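You operate a simulated robot arm through the tools that you are given. There is no shell and no other tool.

You are at the controls of a simulated robot arm. One attempt, no reset.

Task
Tidy the table: black and purple pins in the rack, the clamped rod on its rest.
Fine: the pins stand in the wooden rack; leave the clamp open.
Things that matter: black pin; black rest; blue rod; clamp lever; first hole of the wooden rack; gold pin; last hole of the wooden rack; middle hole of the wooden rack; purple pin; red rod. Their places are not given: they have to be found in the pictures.

Only the result counts: the job must be done as asked and must still hold three seconds after the hand-in. Knocking over, shifting, dropping, spilling or breaking anything else fails it.

Robot
A 7-joint arm with a three-finger gripper, fixed in place. Base frame: the origin is on the floor under the middle of its stand, x ahead of it, y to its left, z up; the work surface is at about z = 84. Lengths are in cm, angles in rad, forces in N, time in s.
It reaches about 134.2 cm from its shoulder. Its first joint turns from -2.897 to 2.897 rad. Payload 2.69 kg.
The TCP is the grasp point between the finger pads, 3 cm short of the fingertips. In the tool frame z runs along the fingers and y along their closing line. The gripper opens to 12.8 cm; its body begins 11.7 cm behind the TCP.
Orientation is that of the tool frame in the base frame, as a unit quaternion [x, y, z, w]. With the fingers straight down and closing along the base's y, the tool's x points along the base's -x, its y along +y and its z along -z.

Tools
- The arm moves only by the tool arm_command. Its argument "plan" is a list of rows, each an object (a shift or turn left out is 0, a gripper value left out holds the last) with "linear": the shift along the tool's x, y, z in cm, a list of three; "turn": the turn, a rotation vector about the tool's x, y, z in rad, a list of three; "jaw": the gripper command, from -1 (fully open) to 1 (shut), values between in proportion. In form: [{"linear": [x, y, z], "turn": [wx, wy, wz], "jaw": jaw}, ...]. A call has 1 to 20 rows; each row is the pose to reach, as a shift and turn from the pose commanded when the call began, along the tool's axes at that moment. A row lasts 0.2 s, in which the tool goes at most 5 cm and 0.15 rad; a call with a longer step from one row to the next is refused whole, and so is a gripper value outside its range. Where a pose cannot be reached the arm comes as near as it can. A force on the tool above 40 N (or 10 N above the force at the start of the call, whichever is more), or a blocked arm, ends the call early, and 0.2 s more pass. The fingers move at their own pace (about 12.7 cm/s each) and stop on an object; they squeeze with about 45 N. The grip force told is the motor's: it shows also when the fingers shut on nothing. Time passes only in rows, and 0.2 s behind the last, so rows that repeat a pose let the fingers close. It gives the time, the measured TCP pose, the force on the tool (base axes), the opening and the grip force at its end, in the units of the frame above (readings bear some noise), with the torque about the TCP (base axes, N m) and any sound that the robot's microphone picked up, and new pictures: "views" is both (left out), scene, wrist or none.
- Cameras (640 x 400 px; columns grow to the right, rows downward): "scene" is fixed at [5.82, -49.51, 141.53]; the picture's right is [0.84, -0.55, 0.00], its down [-0.17, -0.26, -0.95] and it looks along [0.52, 0.80, -0.31] (base axes); focal length 324 px, centre (320, 200). "wrist" rides on the gripper at [5.8, 5.4, -13.1] in the tool frame; the picture's right is [-0.68, 0.74, 0.00], its down [-0.62, -0.57, -0.55] and it looks along [-0.40, -0.37, 0.84] (tool axes); focal length 234 px, centre (320, 200).
- move_column(by): moves the trunk up (or, below 0, down) by that many cm; the arm rides with it, the base frame stays. It gives what a move gives, with no picture.
- measure_at(camera, pixels): there is no depth. For up to 12 entries [column, row, z] of the newest picture of that camera ("zoom" is the newest enlarged one), the place [x, y] in the base frame at which the ray of that pixel passes the height z, good to about 0.3 cm, but the place of the scene camera against the robot may be out by one fixed shift of up to 1.8 cm in any direction. No time passes.
- inspect(camera, box): a new picture of the part [left, top, right, bottom] of that camera's present view, enlarged. No time passes.
- finish_job(): hands the job in; it is judged then, once.

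Unless the task says otherwise, let go and move clear before handing in.

The tools are called after ">>>" by a JSON object that holds its "op" and its "data". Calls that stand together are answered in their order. arm_command: Moves the arm, as the interface text tells. Its arguments: {"type":"object","properties":{"plan":{"type":"array"},"views":{"type":"string","enum":["both","scene","wrist","none"]}},"required":["plan"]} The other tools are called the same way: move_column (by) moves the trunk up or down; measure_at (camera, pixels) gives the place at which the rays of pixels pass given heights; inspect (camera, box) takes an enlarged picture of a part of a camera's view; finish_job () hands the job in.

At the start:

```text
time: 0.0
eef_pos: [39.16, 44.49, 111.4]
tool_rot: [0.0, 1.0, 0.0, 0.0]
force: [0.1, -0.6, 0.1]
moment: [-0.02, -0.02, 0.02]
width: 12.82
gripper_force: 0.0
trunk travel left (down, up): [-15.0, 20.0]
```

scene: 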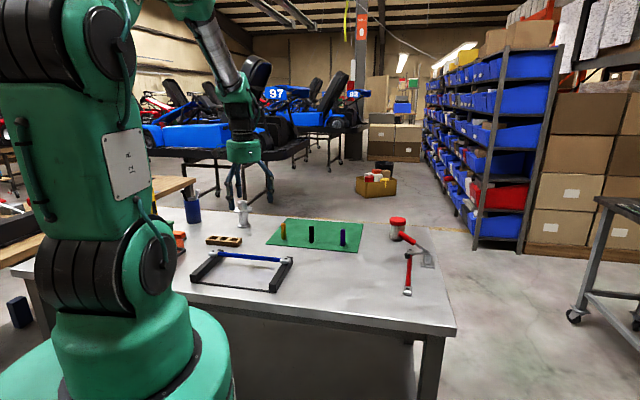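
wrist: 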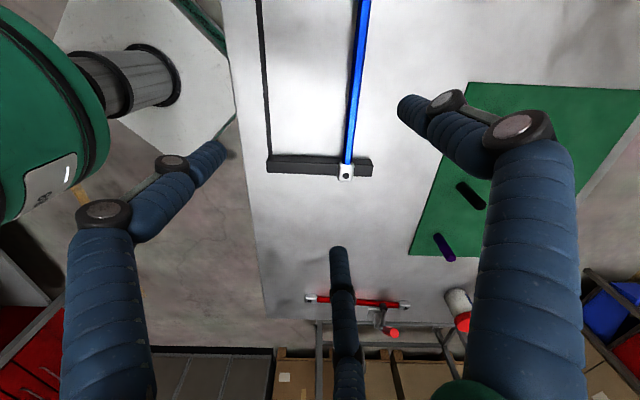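

The scene picture shows a green mat with gold, black and purple pins around (283–345, 235), a wooden rack near (224, 241), a blue rod on a black rest frame at (245, 262), and a red rod near (408, 270) by a clamp-like thing. I'll zoom in before moving anything.

>>> {"op": "inspect", "data": {"camera": "scene", "box": [180, 190, 380, 310]}}

>>> {"op": "inspect", "data": {"camera": "scene", "box": [360, 200, 460, 310]}}

>>> {"op": "inspect", "data": {"camera": "wrist", "box": [230, 100, 500, 360]}}

```text
3.20 times, centred on (280, 250) of scene
```

zoom: 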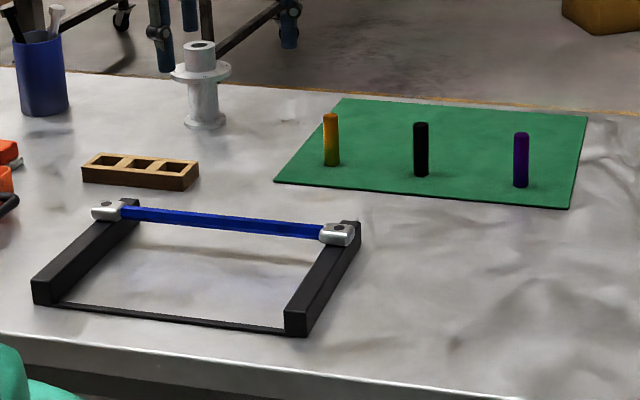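

```text
3.64 times, centred on (410, 255) of scene
```

zoom: 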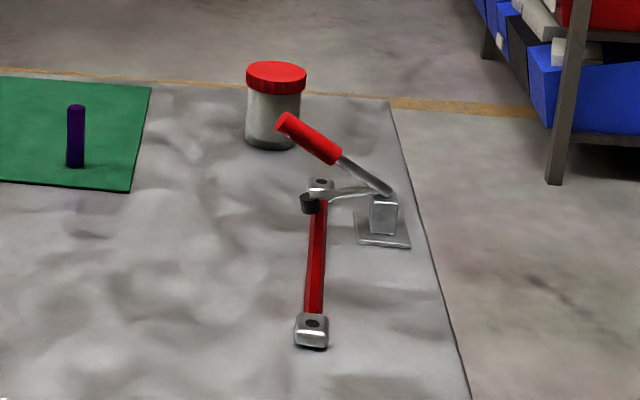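

```text
1.54 times, centred on (365, 230) of wrist
```

zoom: 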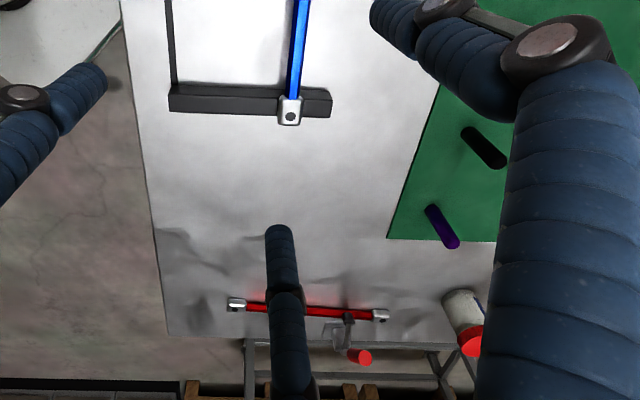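

The red rod (scene 408–410, 251–289) is held down by the toggle clamp at (428, 255), whose red lever ends at (402, 234), and the blue rod already lies on the rest. I'll measure the key pixels.

>>> {"op": "measure_at", "data": {"camera": "scene", "pixels": [[283.75, 241.25, 84], [311.6, 244.7, 84], [342.8, 248.1, 84], [213.4, 240.3, 87], [224.7, 241.25, 87], [235.9, 242.2, 87], [213.75, 255.9, 88], [286.25, 262.8, 88], [407.8, 289.3, 86], [410, 250.9, 86], [401.8, 234.4, 94], [427.9, 266, 84]]}}

>>> {"op": "measure_at", "data": {"camera": "wrist", "pixels": [[345, 173, 88], [311, 299, 86], [405, 305, 86], [393, 333, 95], [480, 205, 84], [451, 258, 84], [365, 0, 88], [270, 165, 87], [371, 168, 87], [262, 0, 84]]}}

```text
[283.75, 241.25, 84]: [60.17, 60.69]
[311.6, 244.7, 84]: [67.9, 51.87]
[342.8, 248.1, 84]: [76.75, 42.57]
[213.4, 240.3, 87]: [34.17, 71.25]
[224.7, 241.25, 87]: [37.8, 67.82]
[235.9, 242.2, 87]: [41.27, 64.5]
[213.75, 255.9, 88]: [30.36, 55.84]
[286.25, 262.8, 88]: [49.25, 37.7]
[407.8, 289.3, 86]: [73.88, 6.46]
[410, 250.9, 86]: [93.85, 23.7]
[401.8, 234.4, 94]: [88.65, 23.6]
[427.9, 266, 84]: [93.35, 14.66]
```

```text
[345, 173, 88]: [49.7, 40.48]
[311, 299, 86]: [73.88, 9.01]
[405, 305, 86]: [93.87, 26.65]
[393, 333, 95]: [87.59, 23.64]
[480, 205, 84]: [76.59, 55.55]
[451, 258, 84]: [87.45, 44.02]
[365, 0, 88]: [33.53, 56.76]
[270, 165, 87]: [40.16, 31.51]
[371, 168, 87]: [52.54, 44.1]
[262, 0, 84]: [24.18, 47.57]
```

The wrist view gives red rod heads near (73.9, 9.0) and (93.9, 26.6), about 2.7 cm in y off the scene camera's values. Before going near anything I'll shut the fingers in free air to see how the three of them meet.

>>> {"op": "arm_command", "data": {"plan": [{"jaw": 0.6}, {"jaw": 0.6}, {"jaw": 0.6}, {"jaw": 0.6}], "views": "wrist"}}

>>> {"op": "arm_command", "data": {"plan": [{"jaw": 1}, {"jaw": 1}, {"jaw": 1}, {"jaw": 1}], "views": "both"}}

```text
time: 1.0
eef_pos: [39.13, 44.28, 111.58]
tool_rot: [0.0, 1.0, 0.0, 0.0]
force: [0.5, -0.3, 0.5]
moment: [-0.04, 0.0, -0.01]
width: 2.56
gripper_force: 0.0
trunk travel left (down, up): [-15.0, 20.0]
```

wrist: 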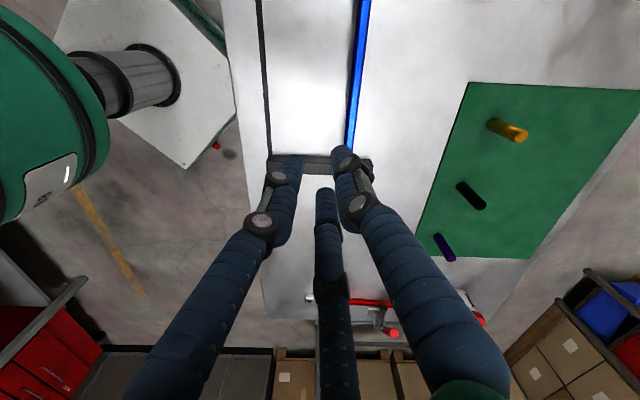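

```text
time: 2.0
eef_pos: [39.1, 44.45, 111.51]
tool_rot: [0.0, 1.0, 0.0, -0.001]
force: [-0.4, 0.0, 0.4]
moment: [-0.01, 0.0, -0.03]
width: 0.21
gripper_force: 31.4
trunk travel left (down, up): [-15.0, 20.0]
```

scene: 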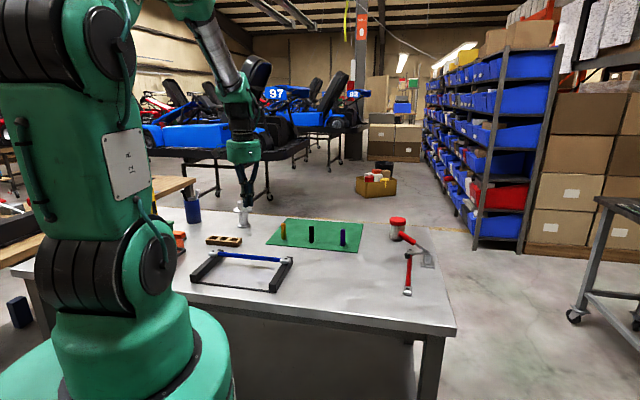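
wrist: 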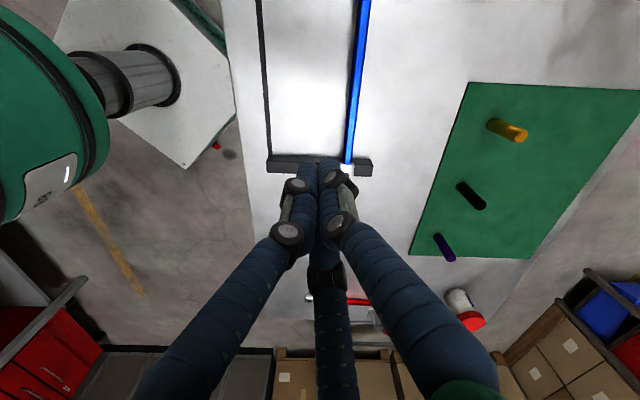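

The three fingers meet centrally at about pixel (319, 165), so this is a centric three-finger grip with the thumb on +y and the other two at 120°. I'll open again and move high over the clamp area to see the clamp and red rod from above.

>>> {"op": "arm_command", "data": {"plan": [{"linear": [-4, -2, 0], "jaw": -1}, {"linear": [-8, -4, 0], "jaw": -1}, {"linear": [-12, -6, 0], "jaw": -1}, {"linear": [-16, -8, 0], "jaw": -1}, {"linear": [-20, -10, 0], "jaw": -1}, {"linear": [-24, -12, 0], "jaw": -1}, {"linear": [-28, -14, 0], "jaw": -1}, {"linear": [-32, -16, 0], "jaw": -1}, {"linear": [-36, -18, 0], "jaw": -1}, {"linear": [-40, -20, 0], "jaw": -1}, {"linear": [-40, -20, 0], "jaw": -1}], "views": "both"}}

```text
time: 4.4
eef_pos: [79.24, 24.29, 111.5]
tool_rot: [-0.002, 1.0, 0.0, -0.001]
force: [0.3, 0.1, -0.6]
moment: [0.01, 0.06, -0.02]
width: 12.82
gripper_force: 0.1
trunk travel left (down, up): [-15.0, 20.0]
```

scene: 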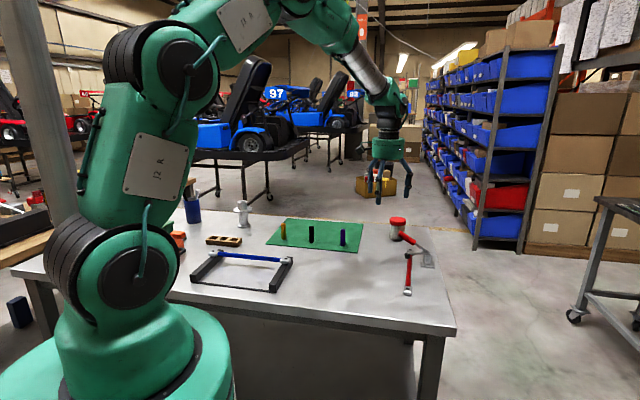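
wrist: 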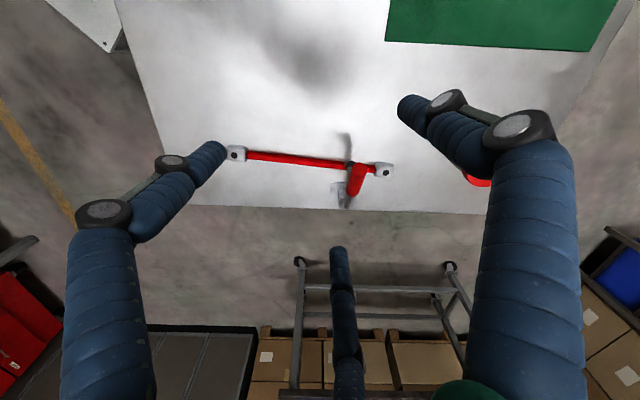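

>>> {"op": "inspect", "data": {"camera": "wrist", "box": [210, 110, 410, 230]}}

>>> {"op": "measure_at", "data": {"camera": "wrist", "pixels": [[235, 154, 86], [384, 171, 86], [348, 205, 84], [350, 193, 94], [360, 167, 97]]}}

```text
3.20 times, centred on (310, 170) of wrist
```

zoom: 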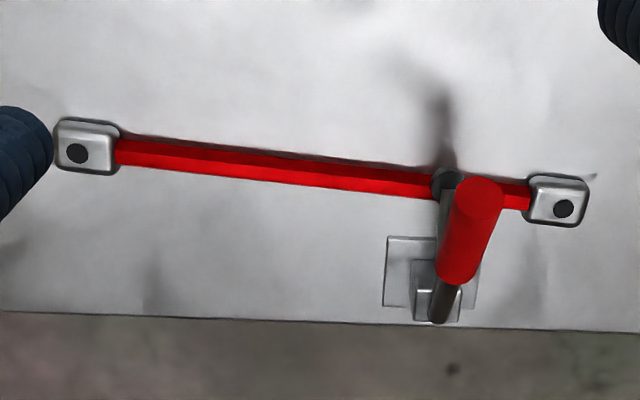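

```text
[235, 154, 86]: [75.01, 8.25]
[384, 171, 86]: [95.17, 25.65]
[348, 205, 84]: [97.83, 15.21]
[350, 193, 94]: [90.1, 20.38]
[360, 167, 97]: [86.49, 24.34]
```

From two wrist views the lever's red tip triangulates to about (87.4, 23.8, 95.1), and the rod heads are near (75, 8.3) and (95.2, 25.7) with tops around z 85. I'll turn the hand so its closing line runs along the rod, and move above the lever for a closer look.

>>> {"op": "arm_command", "data": {"plan": [{"linear": [-1.5, -0.2, 0.5], "turn": [0, 0, 0.14]}, {"linear": [-3, -0.5, 1], "turn": [0, 0, 0.28]}, {"linear": [-4.5, -0.8, 1.5], "turn": [0, 0, 0.42]}, {"linear": [-6, -1, 2], "turn": [0, 0, 0.56]}, {"linear": [-7.5, -1.2, 2.5], "turn": [0, 0, 0.7]}, {"linear": [-9.3, -1.5, 3.0], "turn": [0, 0, 0.84]}, {"linear": [-9.3, -1.5, 3.0], "turn": [0, 0, 0.859]}], "views": "both"}}

```text
time: 6.0
eef_pos: [88.75, 22.84, 108.67]
tool_rot: [0.416, 0.909, 0.0, 0.0]
force: [0.6, 0.7, -0.8]
moment: [0.01, 0.08, -0.01]
width: 12.8
gripper_force: 0.1
trunk travel left (down, up): [-15.0, 20.0]
```

scene: 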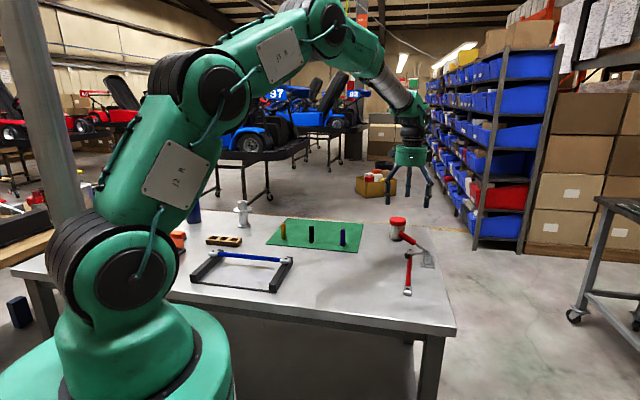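
wrist: 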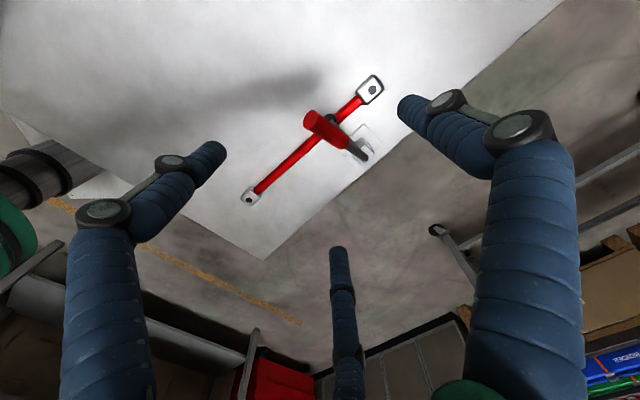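

>>> {"op": "inspect", "data": {"camera": "wrist", "box": [230, 60, 400, 220]}}

>>> {"op": "measure_at", "data": {"camera": "wrist", "pixels": [[251, 196, 85], [370, 89, 85], [311, 120, 95], [312, 121, 95], [363, 156, 84], [363, 156, 89]]}}

>>> {"op": "measure_at", "data": {"camera": "scene", "pixels": [[397, 239, 84], [397, 220, 92]]}}

```text
2.50 times, centred on (315, 140) of wrist
```

zoom: 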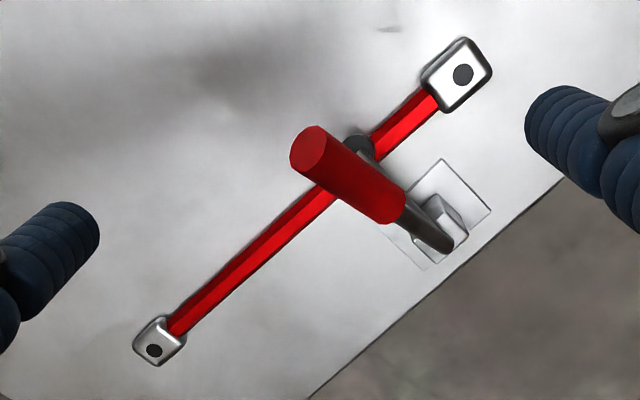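

```text
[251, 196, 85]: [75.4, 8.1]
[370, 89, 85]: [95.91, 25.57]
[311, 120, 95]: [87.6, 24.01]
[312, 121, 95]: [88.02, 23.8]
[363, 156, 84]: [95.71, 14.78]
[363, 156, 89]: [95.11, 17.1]
```

```text
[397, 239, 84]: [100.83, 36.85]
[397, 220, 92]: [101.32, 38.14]
```

The lever runs from a pivot near (94.9, 17.0, 89) up to its tip at (87.6, 24.0, 95), tilted about 31° over the rod, so it opens by swinging up and back towards the table edge. I'll lower the hand above the red grip to check alignment.

>>> {"op": "arm_command", "data": {"plan": [{"linear": [-0.2, 0, 3], "jaw": -0.6}, {"linear": [-0.5, 0, 6], "jaw": -0.6}, {"linear": [-0.75, 0.05, 8.7], "jaw": -0.6}, {"linear": [-0.75, 0.05, 8.7], "jaw": -0.6}], "views": "both"}}

```text
time: 7.0
eef_pos: [89.02, 22.42, 99.72]
tool_rot: [0.417, 0.909, 0.001, 0.0]
force: [0.0, 0.5, 0.4]
moment: [0.01, 0.02, 0.0]
width: 10.24
gripper_force: 0.0
trunk travel left (down, up): [-15.0, 20.0]
```

scene: 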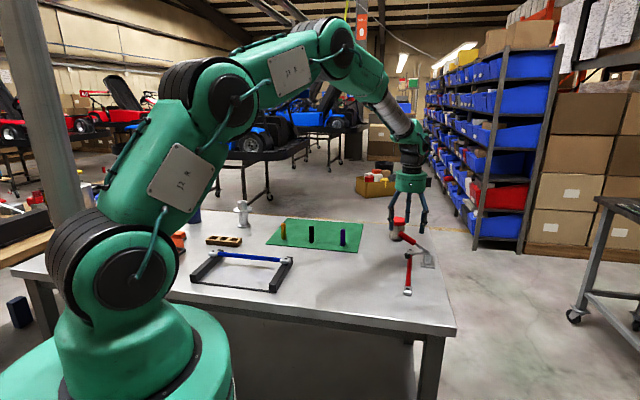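
wrist: 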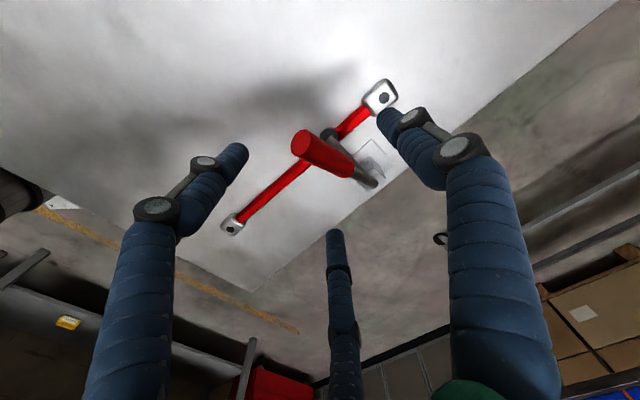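

>>> {"op": "inspect", "data": {"camera": "wrist", "box": [270, 100, 400, 200]}}

>>> {"op": "measure_at", "data": {"camera": "wrist", "pixels": [[304, 143, 95], [304, 143, 95.5], [348, 168, 92], [375, 184, 89], [372, 181, 89], [383, 98, 85], [233, 226, 85]]}}

```text
4.00 times, centred on (335, 150) of wrist
```

zoom: 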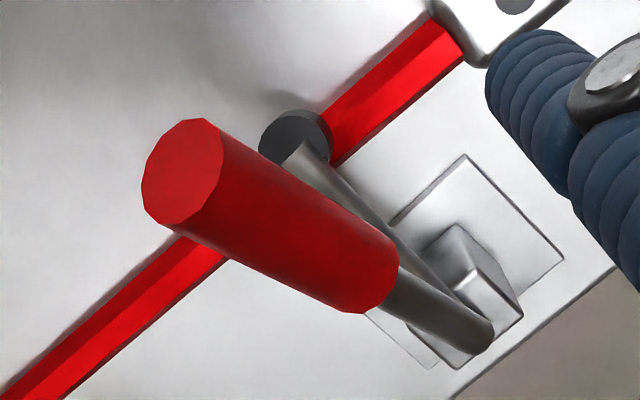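

```text
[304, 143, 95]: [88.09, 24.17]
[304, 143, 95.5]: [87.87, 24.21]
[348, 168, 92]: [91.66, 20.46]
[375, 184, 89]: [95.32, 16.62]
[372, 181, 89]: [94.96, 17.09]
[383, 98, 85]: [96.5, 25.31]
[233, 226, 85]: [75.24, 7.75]
```

The red grip's centre is near (89.7, 22.1, 93.6), and the lever's heading is about 134.5°. I'll align the tool to that and lower the open fingers around the grip.

>>> {"op": "arm_command", "data": {"plan": [{"linear": [-0.4, 0.2, 1], "turn": [0, 0, -0.06]}, {"linear": [-0.65, 0.3, 2.5], "turn": [0, 0, -0.06]}, {"linear": [-0.65, 0.3, 4], "turn": [0, 0, -0.06]}, {"linear": [-0.65, 0.3, 5.2], "turn": [0, 0, -0.06]}, {"linear": [-0.65, 0.3, 6.2], "turn": [0, 0, -0.06]}, {"linear": [-0.65, 0.3, 6.2], "turn": [0, 0, -0.06]}], "views": "both"}}

```text
time: 8.4
eef_pos: [89.64, 22.11, 93.63]
tool_rot: [0.389, 0.921, 0.0, 0.001]
force: [-0.3, -0.9, -0.1]
moment: [0.0, 0.05, -0.03]
width: 10.22
gripper_force: 0.1
trunk travel left (down, up): [-15.0, 20.0]
```

scene: 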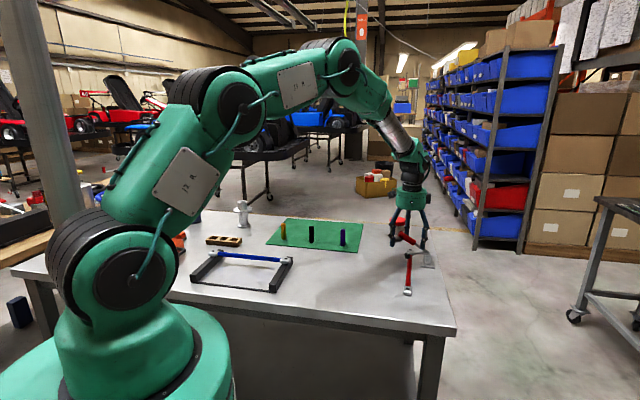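
wrist: 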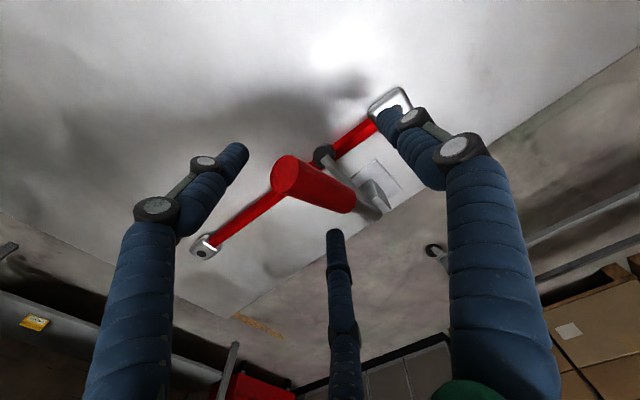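

The red grip now sits at pixel (318, 188), right at the TCP. I'll close the fingers on it.

>>> {"op": "arm_command", "data": {"plan": [{"jaw": 0}, {"jaw": 0.5}, {"jaw": 1}, {"jaw": 1}, {"jaw": 1}], "views": "both"}}

```text
time: 9.2
eef_pos: [89.28, 21.61, 93.54]
tool_rot: [0.39, 0.921, -0.003, -0.002]
force: [-9.9, -4.7, 7.4]
moment: [-0.19, -0.18, 0.08]
width: 3.23
gripper_force: 45.1
trunk travel left (down, up): [-15.0, 20.0]
stopped in row 4: the force on the tool passed its limit at 44 N (the readings are from after the stop); the commanded pose is now the measured one
```

scene: 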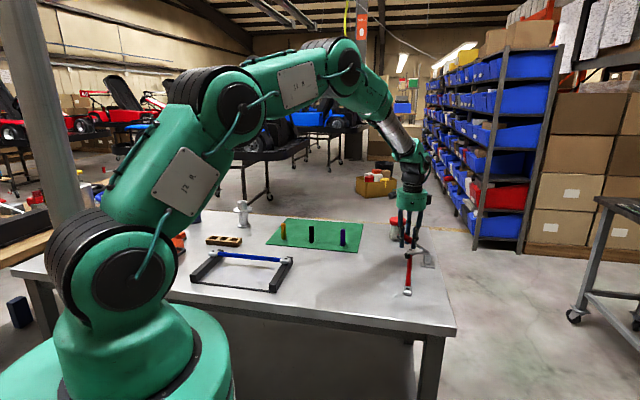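
wrist: 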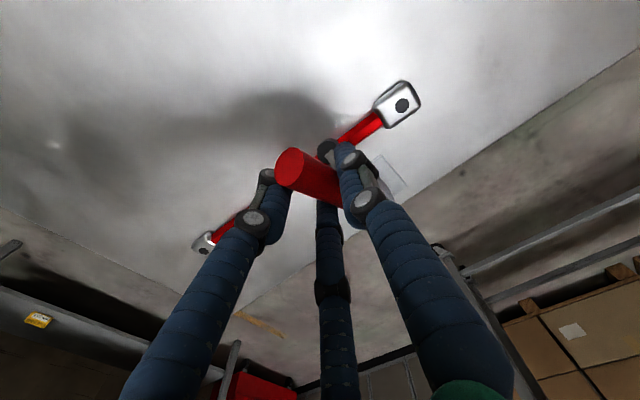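

The fingers hold the lever (width 3.2 cm, 45 N) and the residual force is small. I'll swing it up about its pivot in a small arc first, turning the hand with it.

>>> {"op": "arm_command", "data": {"plan": [{"linear": [-0.24, 0, -0.39], "turn": [0, 0.05, 0], "jaw": 1}, {"linear": [-0.49, 0, -0.76], "turn": [0, 0.1, 0], "jaw": 1}, {"linear": [-0.76, 0, -1.12], "turn": [0, 0.15, 0], "jaw": 1}, {"linear": [-1.05, 0, -1.48], "turn": [0, 0.2, 0], "jaw": 1}], "views": "both"}}

```text
time: 10.2
eef_pos: [90.12, 20.86, 94.75]
tool_rot: [0.388, 0.916, 0.037, -0.095]
force: [-6.6, -21.7, 1.4]
moment: [-0.55, -0.67, 0.01]
width: 3.22
gripper_force: 45.2
trunk travel left (down, up): [-15.0, 20.0]
```

scene: 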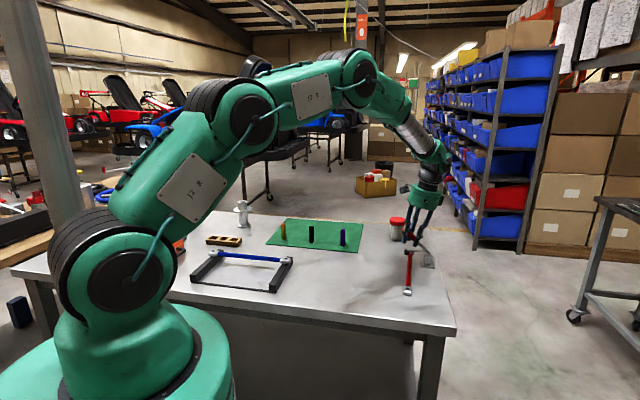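
wrist: 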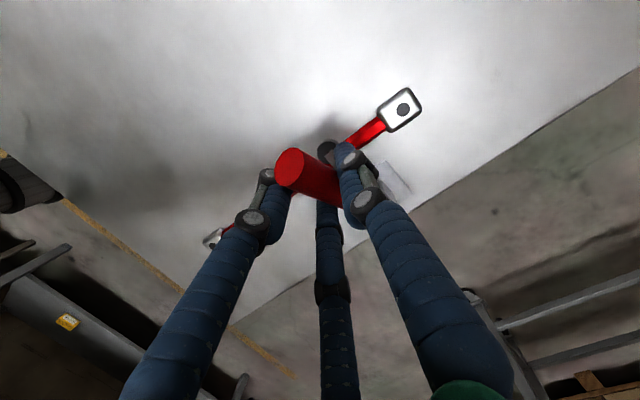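

The lever is following, with about 20 N of sideways load, which says its swing plane is a few degrees off my tool heading (closer to 130°). I'll continue the arc along that corrected plane with a small sideways relief.

>>> {"op": "arm_command", "data": {"plan": [{"linear": [-0.23, -0.1, -0.38], "turn": [-0.0035, 0.05, -0.0007], "jaw": 1}, {"linear": [-0.458, -0.143, -0.751], "turn": [-0.007, 0.0997, -0.0014], "jaw": 1}, {"linear": [-0.993, -0.24, -1.453], "turn": [-0.014, 0.1994, -0.0028], "jaw": 1}, {"linear": [-1.599, -0.292, -2.1], "turn": [-0.021, 0.299, -0.0042], "jaw": 1}], "views": "both"}}

```text
time: 11.2
eef_pos: [91.49, 19.33, 96.43]
tool_rot: [0.377, 0.893, 0.103, -0.226]
force: [18.5, -5.8, -11.3]
moment: [-1.4, 0.01, -0.66]
width: 3.23
gripper_force: 44.8
trunk travel left (down, up): [-15.0, 20.0]
```

scene: 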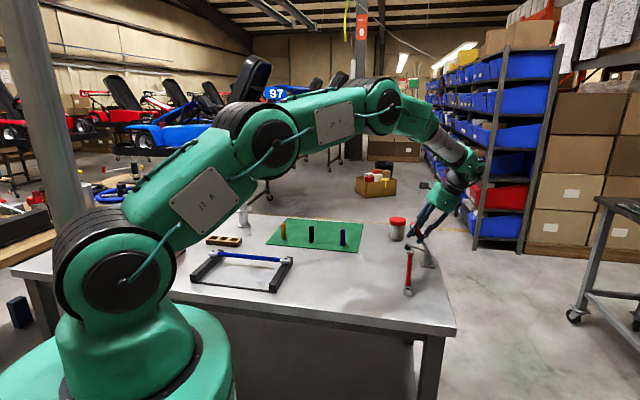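
wrist: 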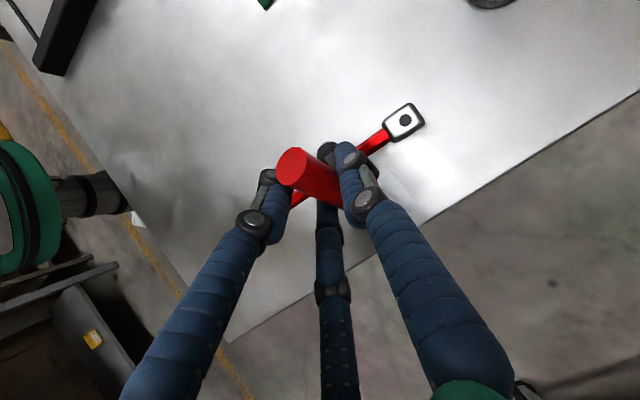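

>>> {"op": "inspect", "data": {"camera": "scene", "box": [370, 180, 490, 310]}}

>>> {"op": "inspect", "data": {"camera": "wrist", "box": [240, 90, 440, 230]}}

```text
3.08 times, centred on (430, 245) of scene
```

zoom: 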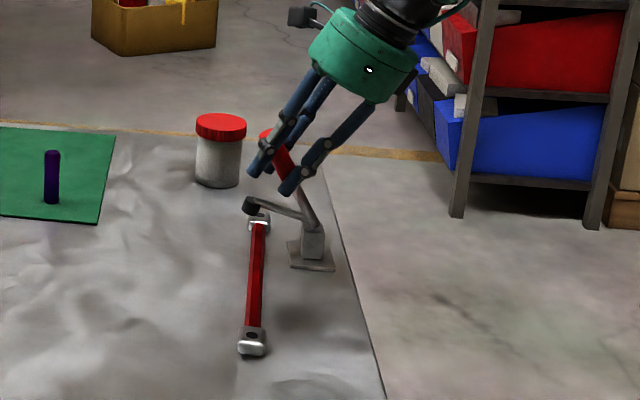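

```text
2.86 times, centred on (340, 160) of wrist
```

zoom: 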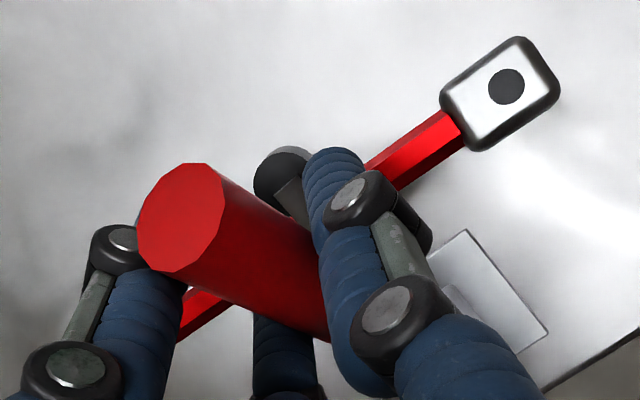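

The clamp's arm and pad have lifted off the rod together with the lever (scene zoom pad at 250, 205). The arc fit gives a pivot near (94.1, 16.2, 88.8) with 8.6 cm radius, so I'll keep swinging along that with small force relief.

>>> {"op": "arm_command", "data": {"plan": [{"linear": [-0.36, 0, -0.26], "turn": [-0.0035, 0.05, -0.001], "jaw": 1}, {"linear": [-0.719, -0.009, -0.525], "turn": [-0.007, 0.1, -0.002], "jaw": 1}, {"linear": [-1.293, -0.062, -1.168], "turn": [-0.014, 0.2, -0.004], "jaw": 1}, {"linear": [-1.929, -0.117, -1.753], "turn": [-0.021, 0.299, -0.007], "jaw": 1}, {"linear": [-2.621, -0.174, -2.268], "turn": [-0.028, 0.399, -0.009], "jaw": 1}], "views": "both"}}

```text
time: 12.3
eef_pos: [93.37, 17.51, 97.42]
tool_rot: [0.355, 0.846, 0.173, -0.358]
force: [2.9, 4.0, 0.9]
moment: [-0.95, 0.78, -0.29]
width: 3.3
gripper_force: 45.1
trunk travel left (down, up): [-15.0, 20.0]
stopped in row 5: the force on the tool passed its limit at 41 N (the readings are from after the stop); the commanded pose is now the measured one
```

scene: 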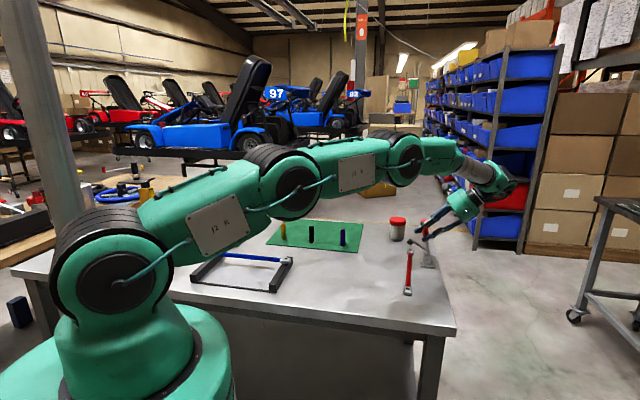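
wrist: 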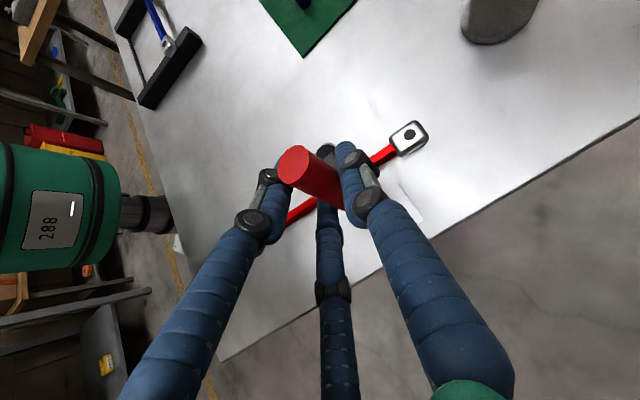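

>>> {"op": "inspect", "data": {"camera": "scene", "box": [370, 180, 490, 310]}}

```text
3.08 times, centred on (430, 245) of scene
```

zoom: 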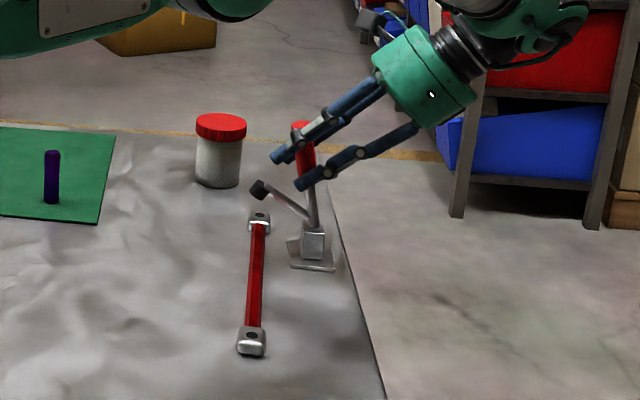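

The lever is now near 78° and the clamp arm about 40° up (pad at zoom 262, 188); the stop was a brief 41 N peak and the force is back near zero. I'll continue more slowly past vertical along the refitted arc.

>>> {"op": "arm_command", "data": {"plan": [{"linear": [-0.24, 0.01, -0.365], "turn": [-0.0008, 0.05, 0.002], "jaw": 1}, {"linear": [-0.493, 0.02, -0.723], "turn": [-0.0016, 0.1, 0.004], "jaw": 1}, {"linear": [-0.77, 0.03, -1.062], "turn": [-0.0024, 0.15, 0.006], "jaw": 1}, {"linear": [-1.054, 0.037, -1.393], "turn": [-0.0032, 0.2, 0.008], "jaw": 1}], "views": "both"}}

```text
time: 13.2
eef_pos: [93.9, 16.92, 97.56]
tool_rot: [0.344, 0.816, 0.203, -0.418]
force: [18.4, 8.8, -7.8]
moment: [-1.05, 0.41, -0.26]
width: 3.31
gripper_force: 44.7
out of reach, approached as far as the arm can: row 3, 4
trunk travel left (down, up): [-15.0, 20.0]
stopped in row 4: the force on the tool passed its limit at 44 N (the readings are from after the stop); the commanded pose is now the measured one
```

scene: 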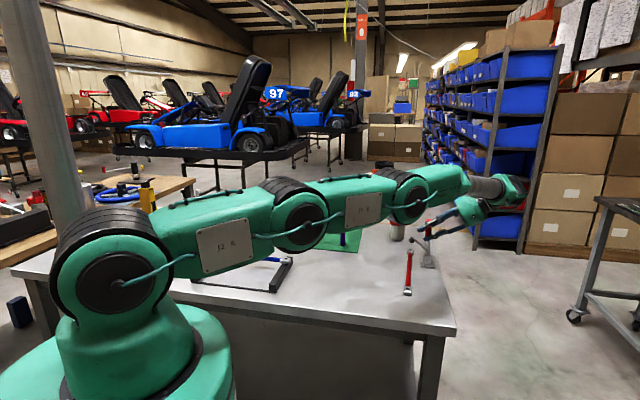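
wrist: 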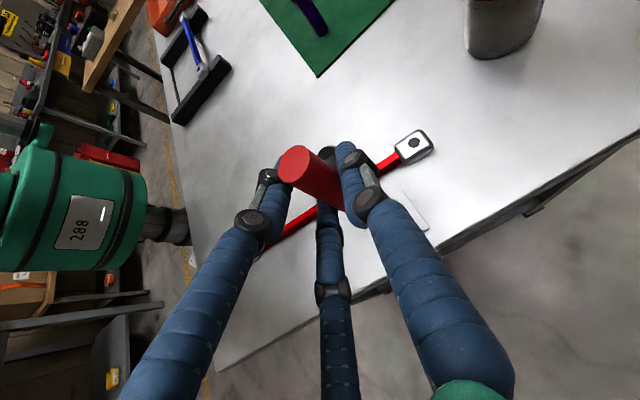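

The lever is at roughly 86° but the arm is at the end of its reach in this tilted pose. I'll open the fingers around the lever and see whether it stays up.

>>> {"op": "arm_command", "data": {"plan": [{"jaw": 0.3}, {"jaw": -0.2}, {"jaw": -0.6}, {"jaw": -0.6}], "views": "both"}}

>>> {"op": "inspect", "data": {"camera": "scene", "box": [370, 180, 490, 310]}}

```text
time: 14.2
eef_pos: [93.82, 16.74, 97.78]
tool_rot: [0.344, 0.817, 0.203, -0.417]
force: [0.3, -0.4, -0.5]
moment: [0.01, -0.02, -0.02]
width: 10.22
gripper_force: 0.1
trunk travel left (down, up): [-15.0, 20.0]
```

scene: 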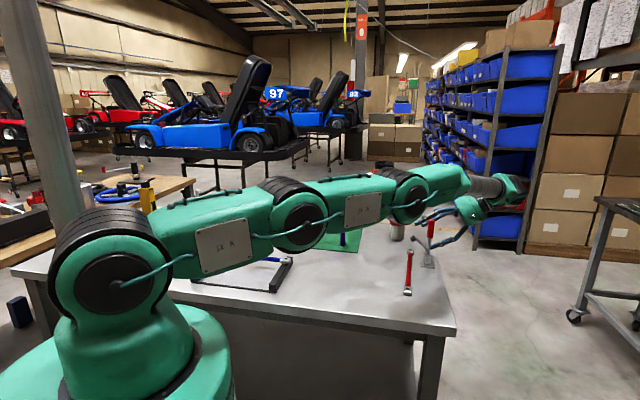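
wrist: 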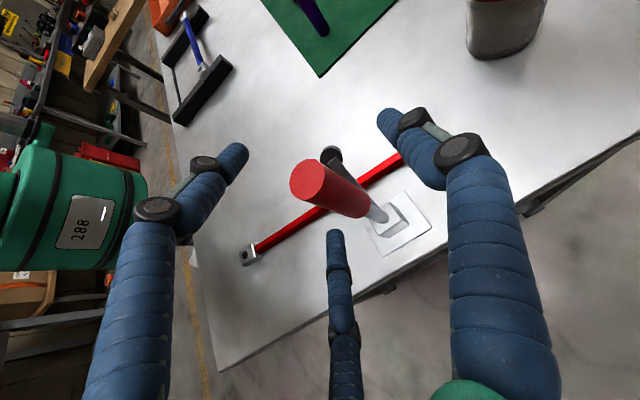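

```text
3.08 times, centred on (430, 245) of scene
```

zoom: 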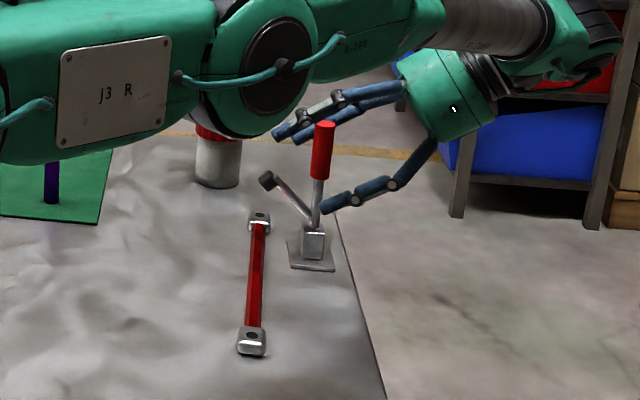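

The lever stays upright by itself near 86° with the clamp arm up. I'll rotate the hand back to vertical around it and then rise clear.

>>> {"op": "arm_command", "data": {"plan": [{"turn": [0.0074, -0.1374, 0.0003]}, {"turn": [0.0147, -0.2748, 0.0006]}, {"turn": [0.022, -0.412, 0.0009]}, {"turn": [0.0294, -0.55, 0.0011]}, {"turn": [0.0368, -0.687, 0.0014]}, {"turn": [0.0441, -0.8245, 0.0017]}, {"turn": [0.0515, -0.962, 0.002]}, {"linear": [2.46, 0.13, -1.72], "turn": [0.0515, -0.962, 0.002]}, {"linear": [4.93, 0.26, -3.43], "turn": [0.0515, -0.962, 0.002]}, {"linear": [8.21, 0.44, -5.72], "turn": [0.0515, -0.962, 0.002]}, {"linear": [8.21, 0.44, -5.72], "turn": [0.0515, -0.962, 0.002]}], "views": "both"}}

>>> {"op": "inspect", "data": {"camera": "scene", "box": [370, 180, 490, 310]}}

```text
time: 16.6
eef_pos: [93.72, 16.63, 108.13]
tool_rot: [0.388, 0.922, 0.0, 0.0]
force: [-0.2, 0.8, 0.5]
moment: [-0.02, -0.03, 0.0]
width: 10.25
gripper_force: 0.0
trunk travel left (down, up): [-15.0, 20.0]
```

scene: 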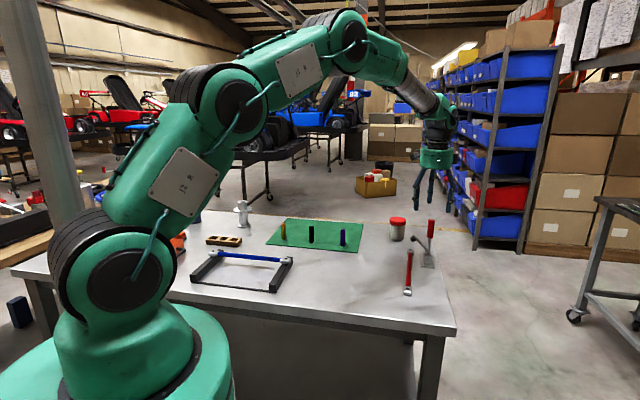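
wrist: 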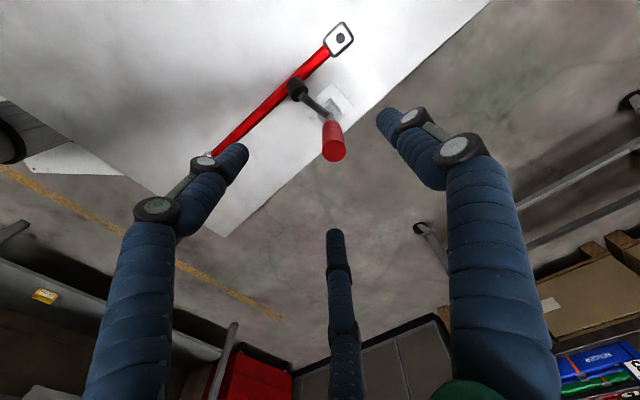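

```text
3.08 times, centred on (430, 245) of scene
```

zoom: 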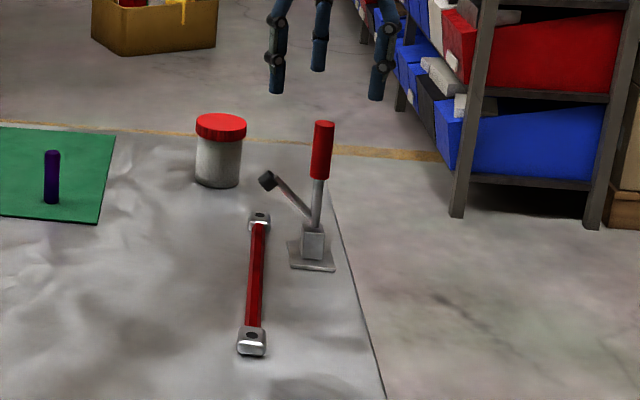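

The lever is upright at about 88°. To open it further I'll push it back past vertical with shut fingers, so I first locate its tip at wrist pixel (334, 150).

>>> {"op": "measure_at", "data": {"camera": "wrist", "pixels": [[334, 151, 100.5], [334, 151, 100], [331, 125, 96], [294, 90, 94], [297, 90, 95]]}}

>>> {"op": "inspect", "data": {"camera": "wrist", "box": [200, 10, 420, 180]}}

```text
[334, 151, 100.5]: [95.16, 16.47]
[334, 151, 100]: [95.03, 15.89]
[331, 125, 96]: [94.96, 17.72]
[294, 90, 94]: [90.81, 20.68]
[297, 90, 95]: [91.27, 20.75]
```

```text
2.35 times, centred on (310, 95) of wrist
```

zoom: 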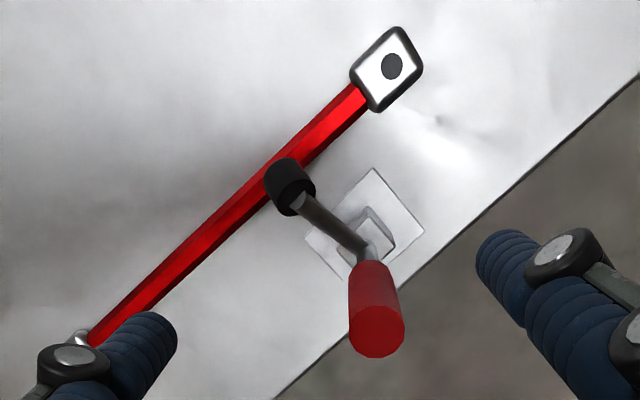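

I'll shut the fingers, move to the rod side of the lever (clear above the pad) and lower so the fingertips overlap the top of the grip.

>>> {"op": "arm_command", "data": {"plan": [{"linear": [2.5, 0.3, 0], "jaw": 1}, {"linear": [5, 0.6, 0], "jaw": 1}, {"linear": [5, 0.6, 0], "jaw": 1}, {"linear": [5, 0.6, 2.5], "jaw": 1}, {"linear": [5, 0.6, 5], "jaw": 1}, {"linear": [5, 0.6, 7], "jaw": 1}, {"linear": [5, 0.6, 7], "jaw": 1}], "views": "both"}}

>>> {"op": "inspect", "data": {"camera": "scene", "box": [370, 180, 490, 310]}}

```text
time: 18.2
eef_pos: [90.82, 20.77, 100.79]
tool_rot: [0.388, 0.921, 0.0, -0.001]
force: [0.2, 0.8, -1.0]
moment: [-0.02, -0.04, 0.01]
width: 0.2
gripper_force: 31.5
trunk travel left (down, up): [-15.0, 20.0]
```

scene: 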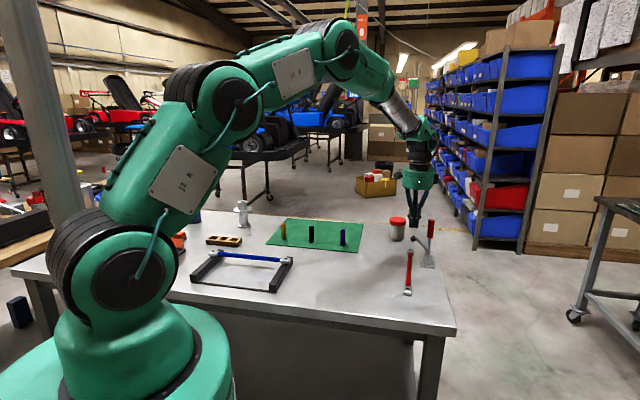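
wrist: 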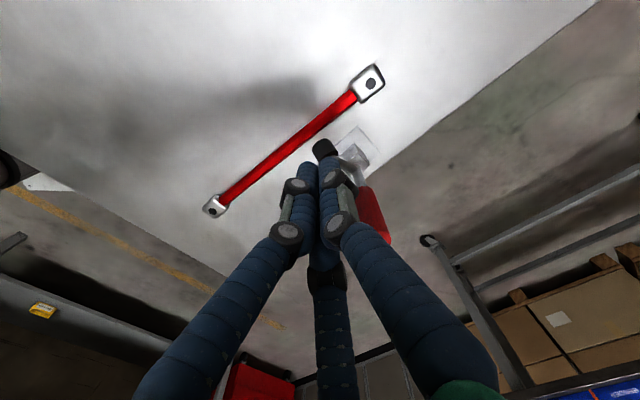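

```text
3.08 times, centred on (430, 245) of scene
```

zoom: 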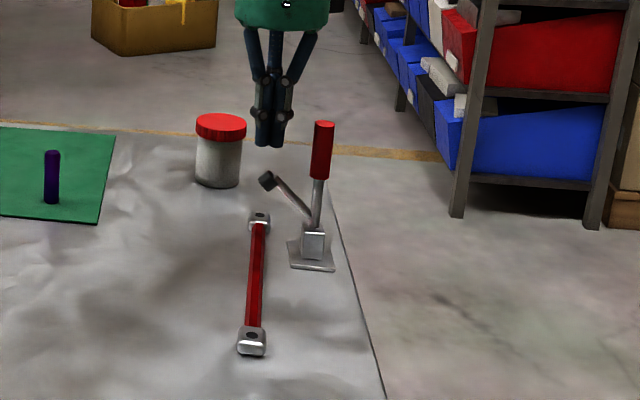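

The shut fingertips are beside the lever's upper half and in line with it (lever at wrist 370, 212, along the tool's −x). I'll push it back steadily; the force limit guards against the end stop.

>>> {"op": "arm_command", "data": {"plan": [{"linear": [-0.8, 0, 0], "jaw": 1}, {"linear": [-1.6, 0, 0], "jaw": 1}, {"linear": [-2.4, 0, 0], "jaw": 1}, {"linear": [-3.0, 0, 0], "jaw": 1}, {"linear": [-3.6, 0, 0], "jaw": 1}, {"linear": [-4.2, 0, 0], "jaw": 1}, {"linear": [-4.8, 0, 0], "jaw": 1}, {"linear": [-5.4, 0, 0], "jaw": 1}], "views": "both"}}

>>> {"op": "inspect", "data": {"camera": "scene", "box": [370, 180, 490, 310]}}

```text
time: 19.6
eef_pos: [93.15, 18.3, 100.76]
tool_rot: [0.386, 0.922, -0.002, -0.005]
force: [-18.4, 5.8, 7.3]
moment: [0.0, -0.17, -0.21]
width: 0.19
gripper_force: 31.3
trunk travel left (down, up): [-15.0, 20.0]
stopped in row 7: the force on the tool passed its limit at 47 N (the readings are from after the stop); the commanded pose is now the measured one
```

scene: 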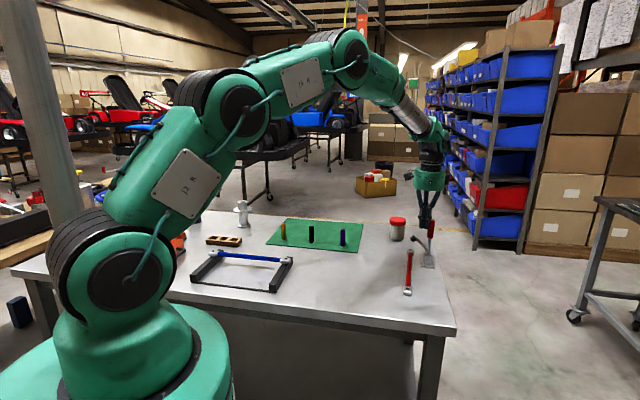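
wrist: 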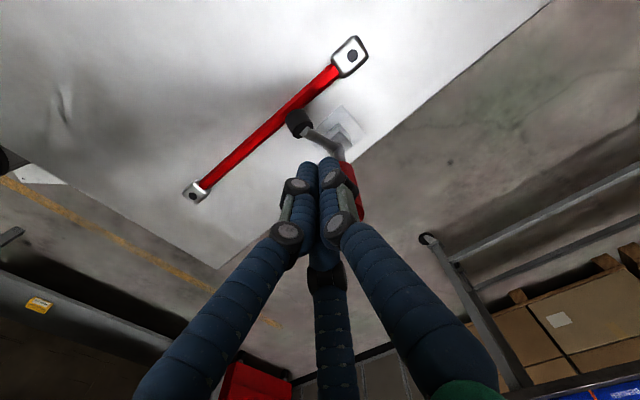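

```text
3.08 times, centred on (430, 245) of scene
```

zoom: 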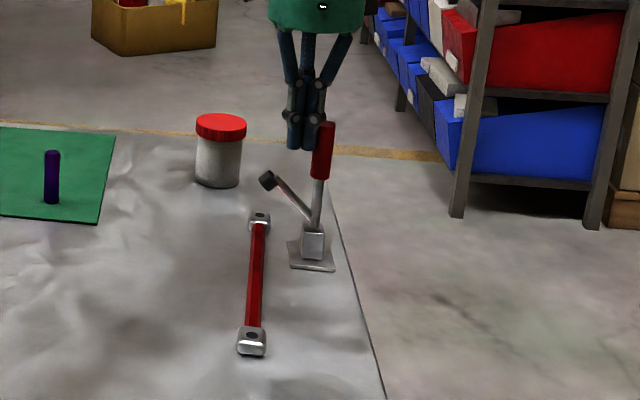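

The lever did not move under 47 N (zoom 323, 122, same as before), so it is already at its open stop. I'll back off, rise, and open the fingers to look at the rod.

>>> {"op": "arm_command", "data": {"plan": [{"linear": [1.5, 0, 0], "jaw": 1}, {"linear": [3, 0, -1], "jaw": 1}, {"linear": [4, 0, -4], "jaw": 1}, {"linear": [5, 0, -7], "jaw": 1}, {"linear": [6, -3, -8], "jaw": 0.5}, {"linear": [6, -6, -8], "jaw": 0}, {"linear": [6, -9, -8], "jaw": -0.5}, {"linear": [6, -9, -8], "jaw": -1}, {"linear": [6, -9, -8], "jaw": -1}], "views": "both"}}

```text
time: 21.6
eef_pos: [82.83, 16.26, 108.67]
tool_rot: [0.388, 0.922, -0.001, -0.004]
force: [0.0, 0.4, -1.0]
moment: [-0.02, -0.01, 0.0]
width: 12.81
gripper_force: 0.0
trunk travel left (down, up): [-15.0, 20.0]
```

scene: 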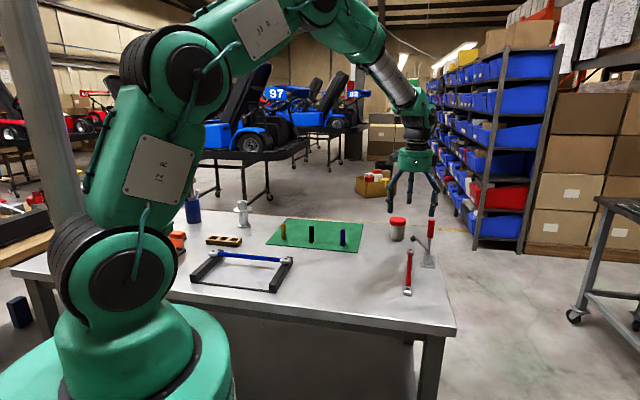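
wrist: 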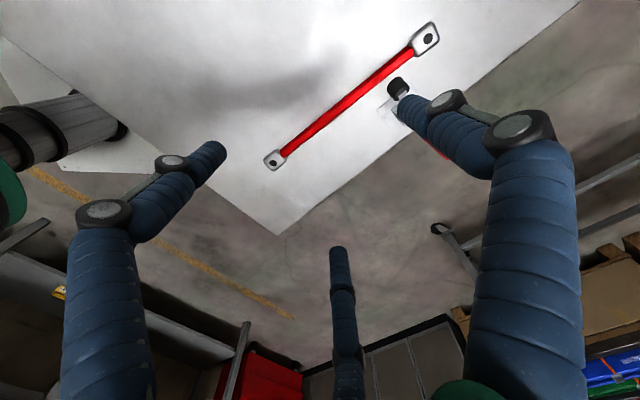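

>>> {"op": "inspect", "data": {"camera": "wrist", "box": [250, 10, 450, 180]}}

```text
2.35 times, centred on (350, 95) of wrist
```

zoom: 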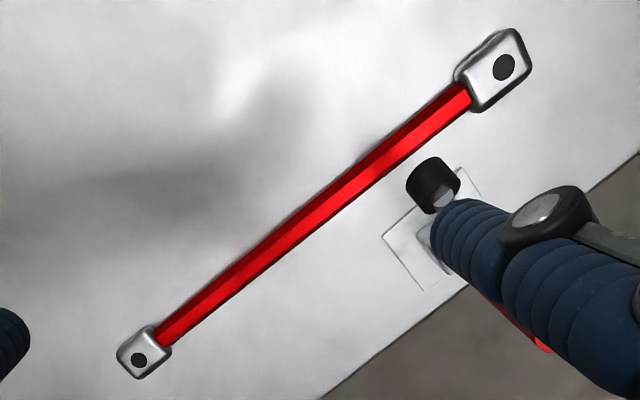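

>>> {"op": "measure_at", "data": {"camera": "zoom", "pixels": [[139, 360, 85], [503, 67, 85], [139, 360, 86], [503, 67, 86], [163, 335, 85], [468, 92, 85], [163, 335, 86], [468, 92, 86]]}}

```text
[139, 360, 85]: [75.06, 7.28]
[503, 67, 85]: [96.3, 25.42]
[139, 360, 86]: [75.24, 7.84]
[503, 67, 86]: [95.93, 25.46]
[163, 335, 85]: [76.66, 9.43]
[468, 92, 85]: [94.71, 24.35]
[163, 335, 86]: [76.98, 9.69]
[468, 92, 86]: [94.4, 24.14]
```

The bar's heading is about 40.3° with its middle near (85.6, 16.5). I'll turn the hand so the fingers close across the bar, centred about 1.5 cm off-middle away from the clamp, and lower partway.

>>> {"op": "arm_command", "data": {"plan": [{"linear": [-0.2, 0.1, 0], "turn": [0, 0, -0.136], "jaw": -0.2}, {"linear": [-0.4, 0.2, 0], "turn": [0, 0, -0.273], "jaw": -0.2}, {"linear": [-0.6, 0.2, 0], "turn": [0, 0, -0.409], "jaw": -0.2}, {"linear": [-0.8, 0.3, 0], "turn": [0, 0, -0.545], "jaw": -0.2}, {"linear": [-1.0, 0.4, 0], "turn": [0, 0, -0.682], "jaw": -0.2}, {"linear": [-1.2, 0.5, 0], "turn": [0, 0, -0.818], "jaw": -0.2}, {"linear": [-1.4, 0.6, 0], "turn": [0, 0, -0.955], "jaw": -0.2}, {"linear": [-1.68, 0.67, 1], "turn": [0, 0, -1.091], "jaw": -0.2}, {"linear": [-1.68, 0.67, 3], "turn": [0, 0, -1.227], "jaw": -0.2}, {"linear": [-1.68, 0.67, 5], "turn": [0, 0, -1.364], "jaw": -0.2}, {"linear": [-1.68, 0.67, 7], "turn": [0, 0, -1.5], "jaw": -0.2}, {"linear": [-1.68, 0.67, 9.5], "turn": [0, 0, -1.5], "jaw": -0.2}, {"linear": [-1.68, 0.67, 9.5], "turn": [0, 0, -1.5], "jaw": -0.2}], "views": "both"}}

```text
time: 24.4
eef_pos: [84.55, 15.44, 99.19]
tool_rot: [-0.346, 0.938, 0.003, -0.004]
force: [-1.0, 0.9, -1.2]
moment: [0.02, 0.04, -0.02]
width: 7.68
gripper_force: 0.0
trunk travel left (down, up): [-15.0, 20.0]
```

scene: 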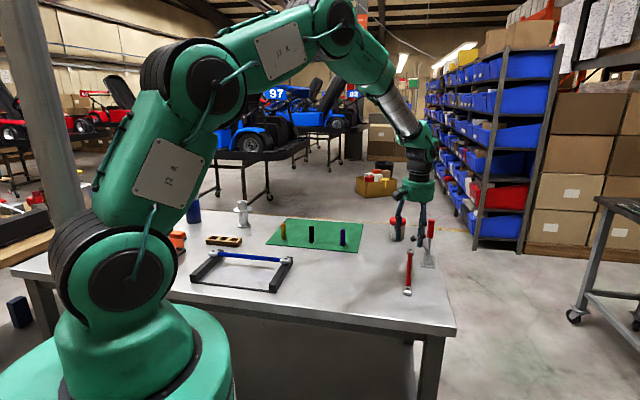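
wrist: 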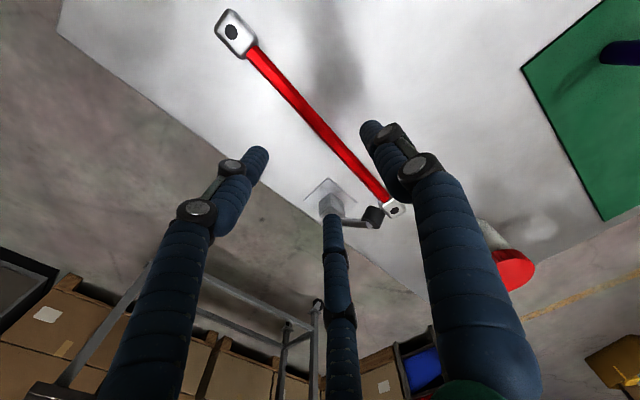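

>>> {"op": "inspect", "data": {"camera": "wrist", "box": [210, 0, 410, 230]}}

>>> {"op": "measure_at", "data": {"camera": "wrist", "pixels": [[232, 31, 85.5], [394, 210, 85.5], [252, 54, 85], [381, 194, 85], [310, 117, 85]]}}

```text
1.74 times, centred on (310, 115) of wrist
```

zoom: 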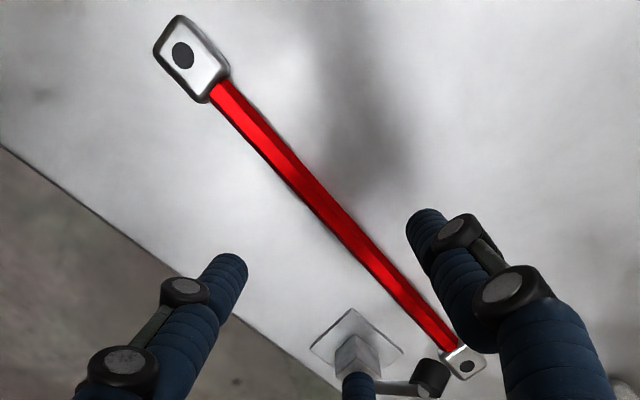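

```text
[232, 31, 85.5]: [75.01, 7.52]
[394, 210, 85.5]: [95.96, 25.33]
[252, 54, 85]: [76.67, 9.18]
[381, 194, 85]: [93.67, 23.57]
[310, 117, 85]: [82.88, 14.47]
```

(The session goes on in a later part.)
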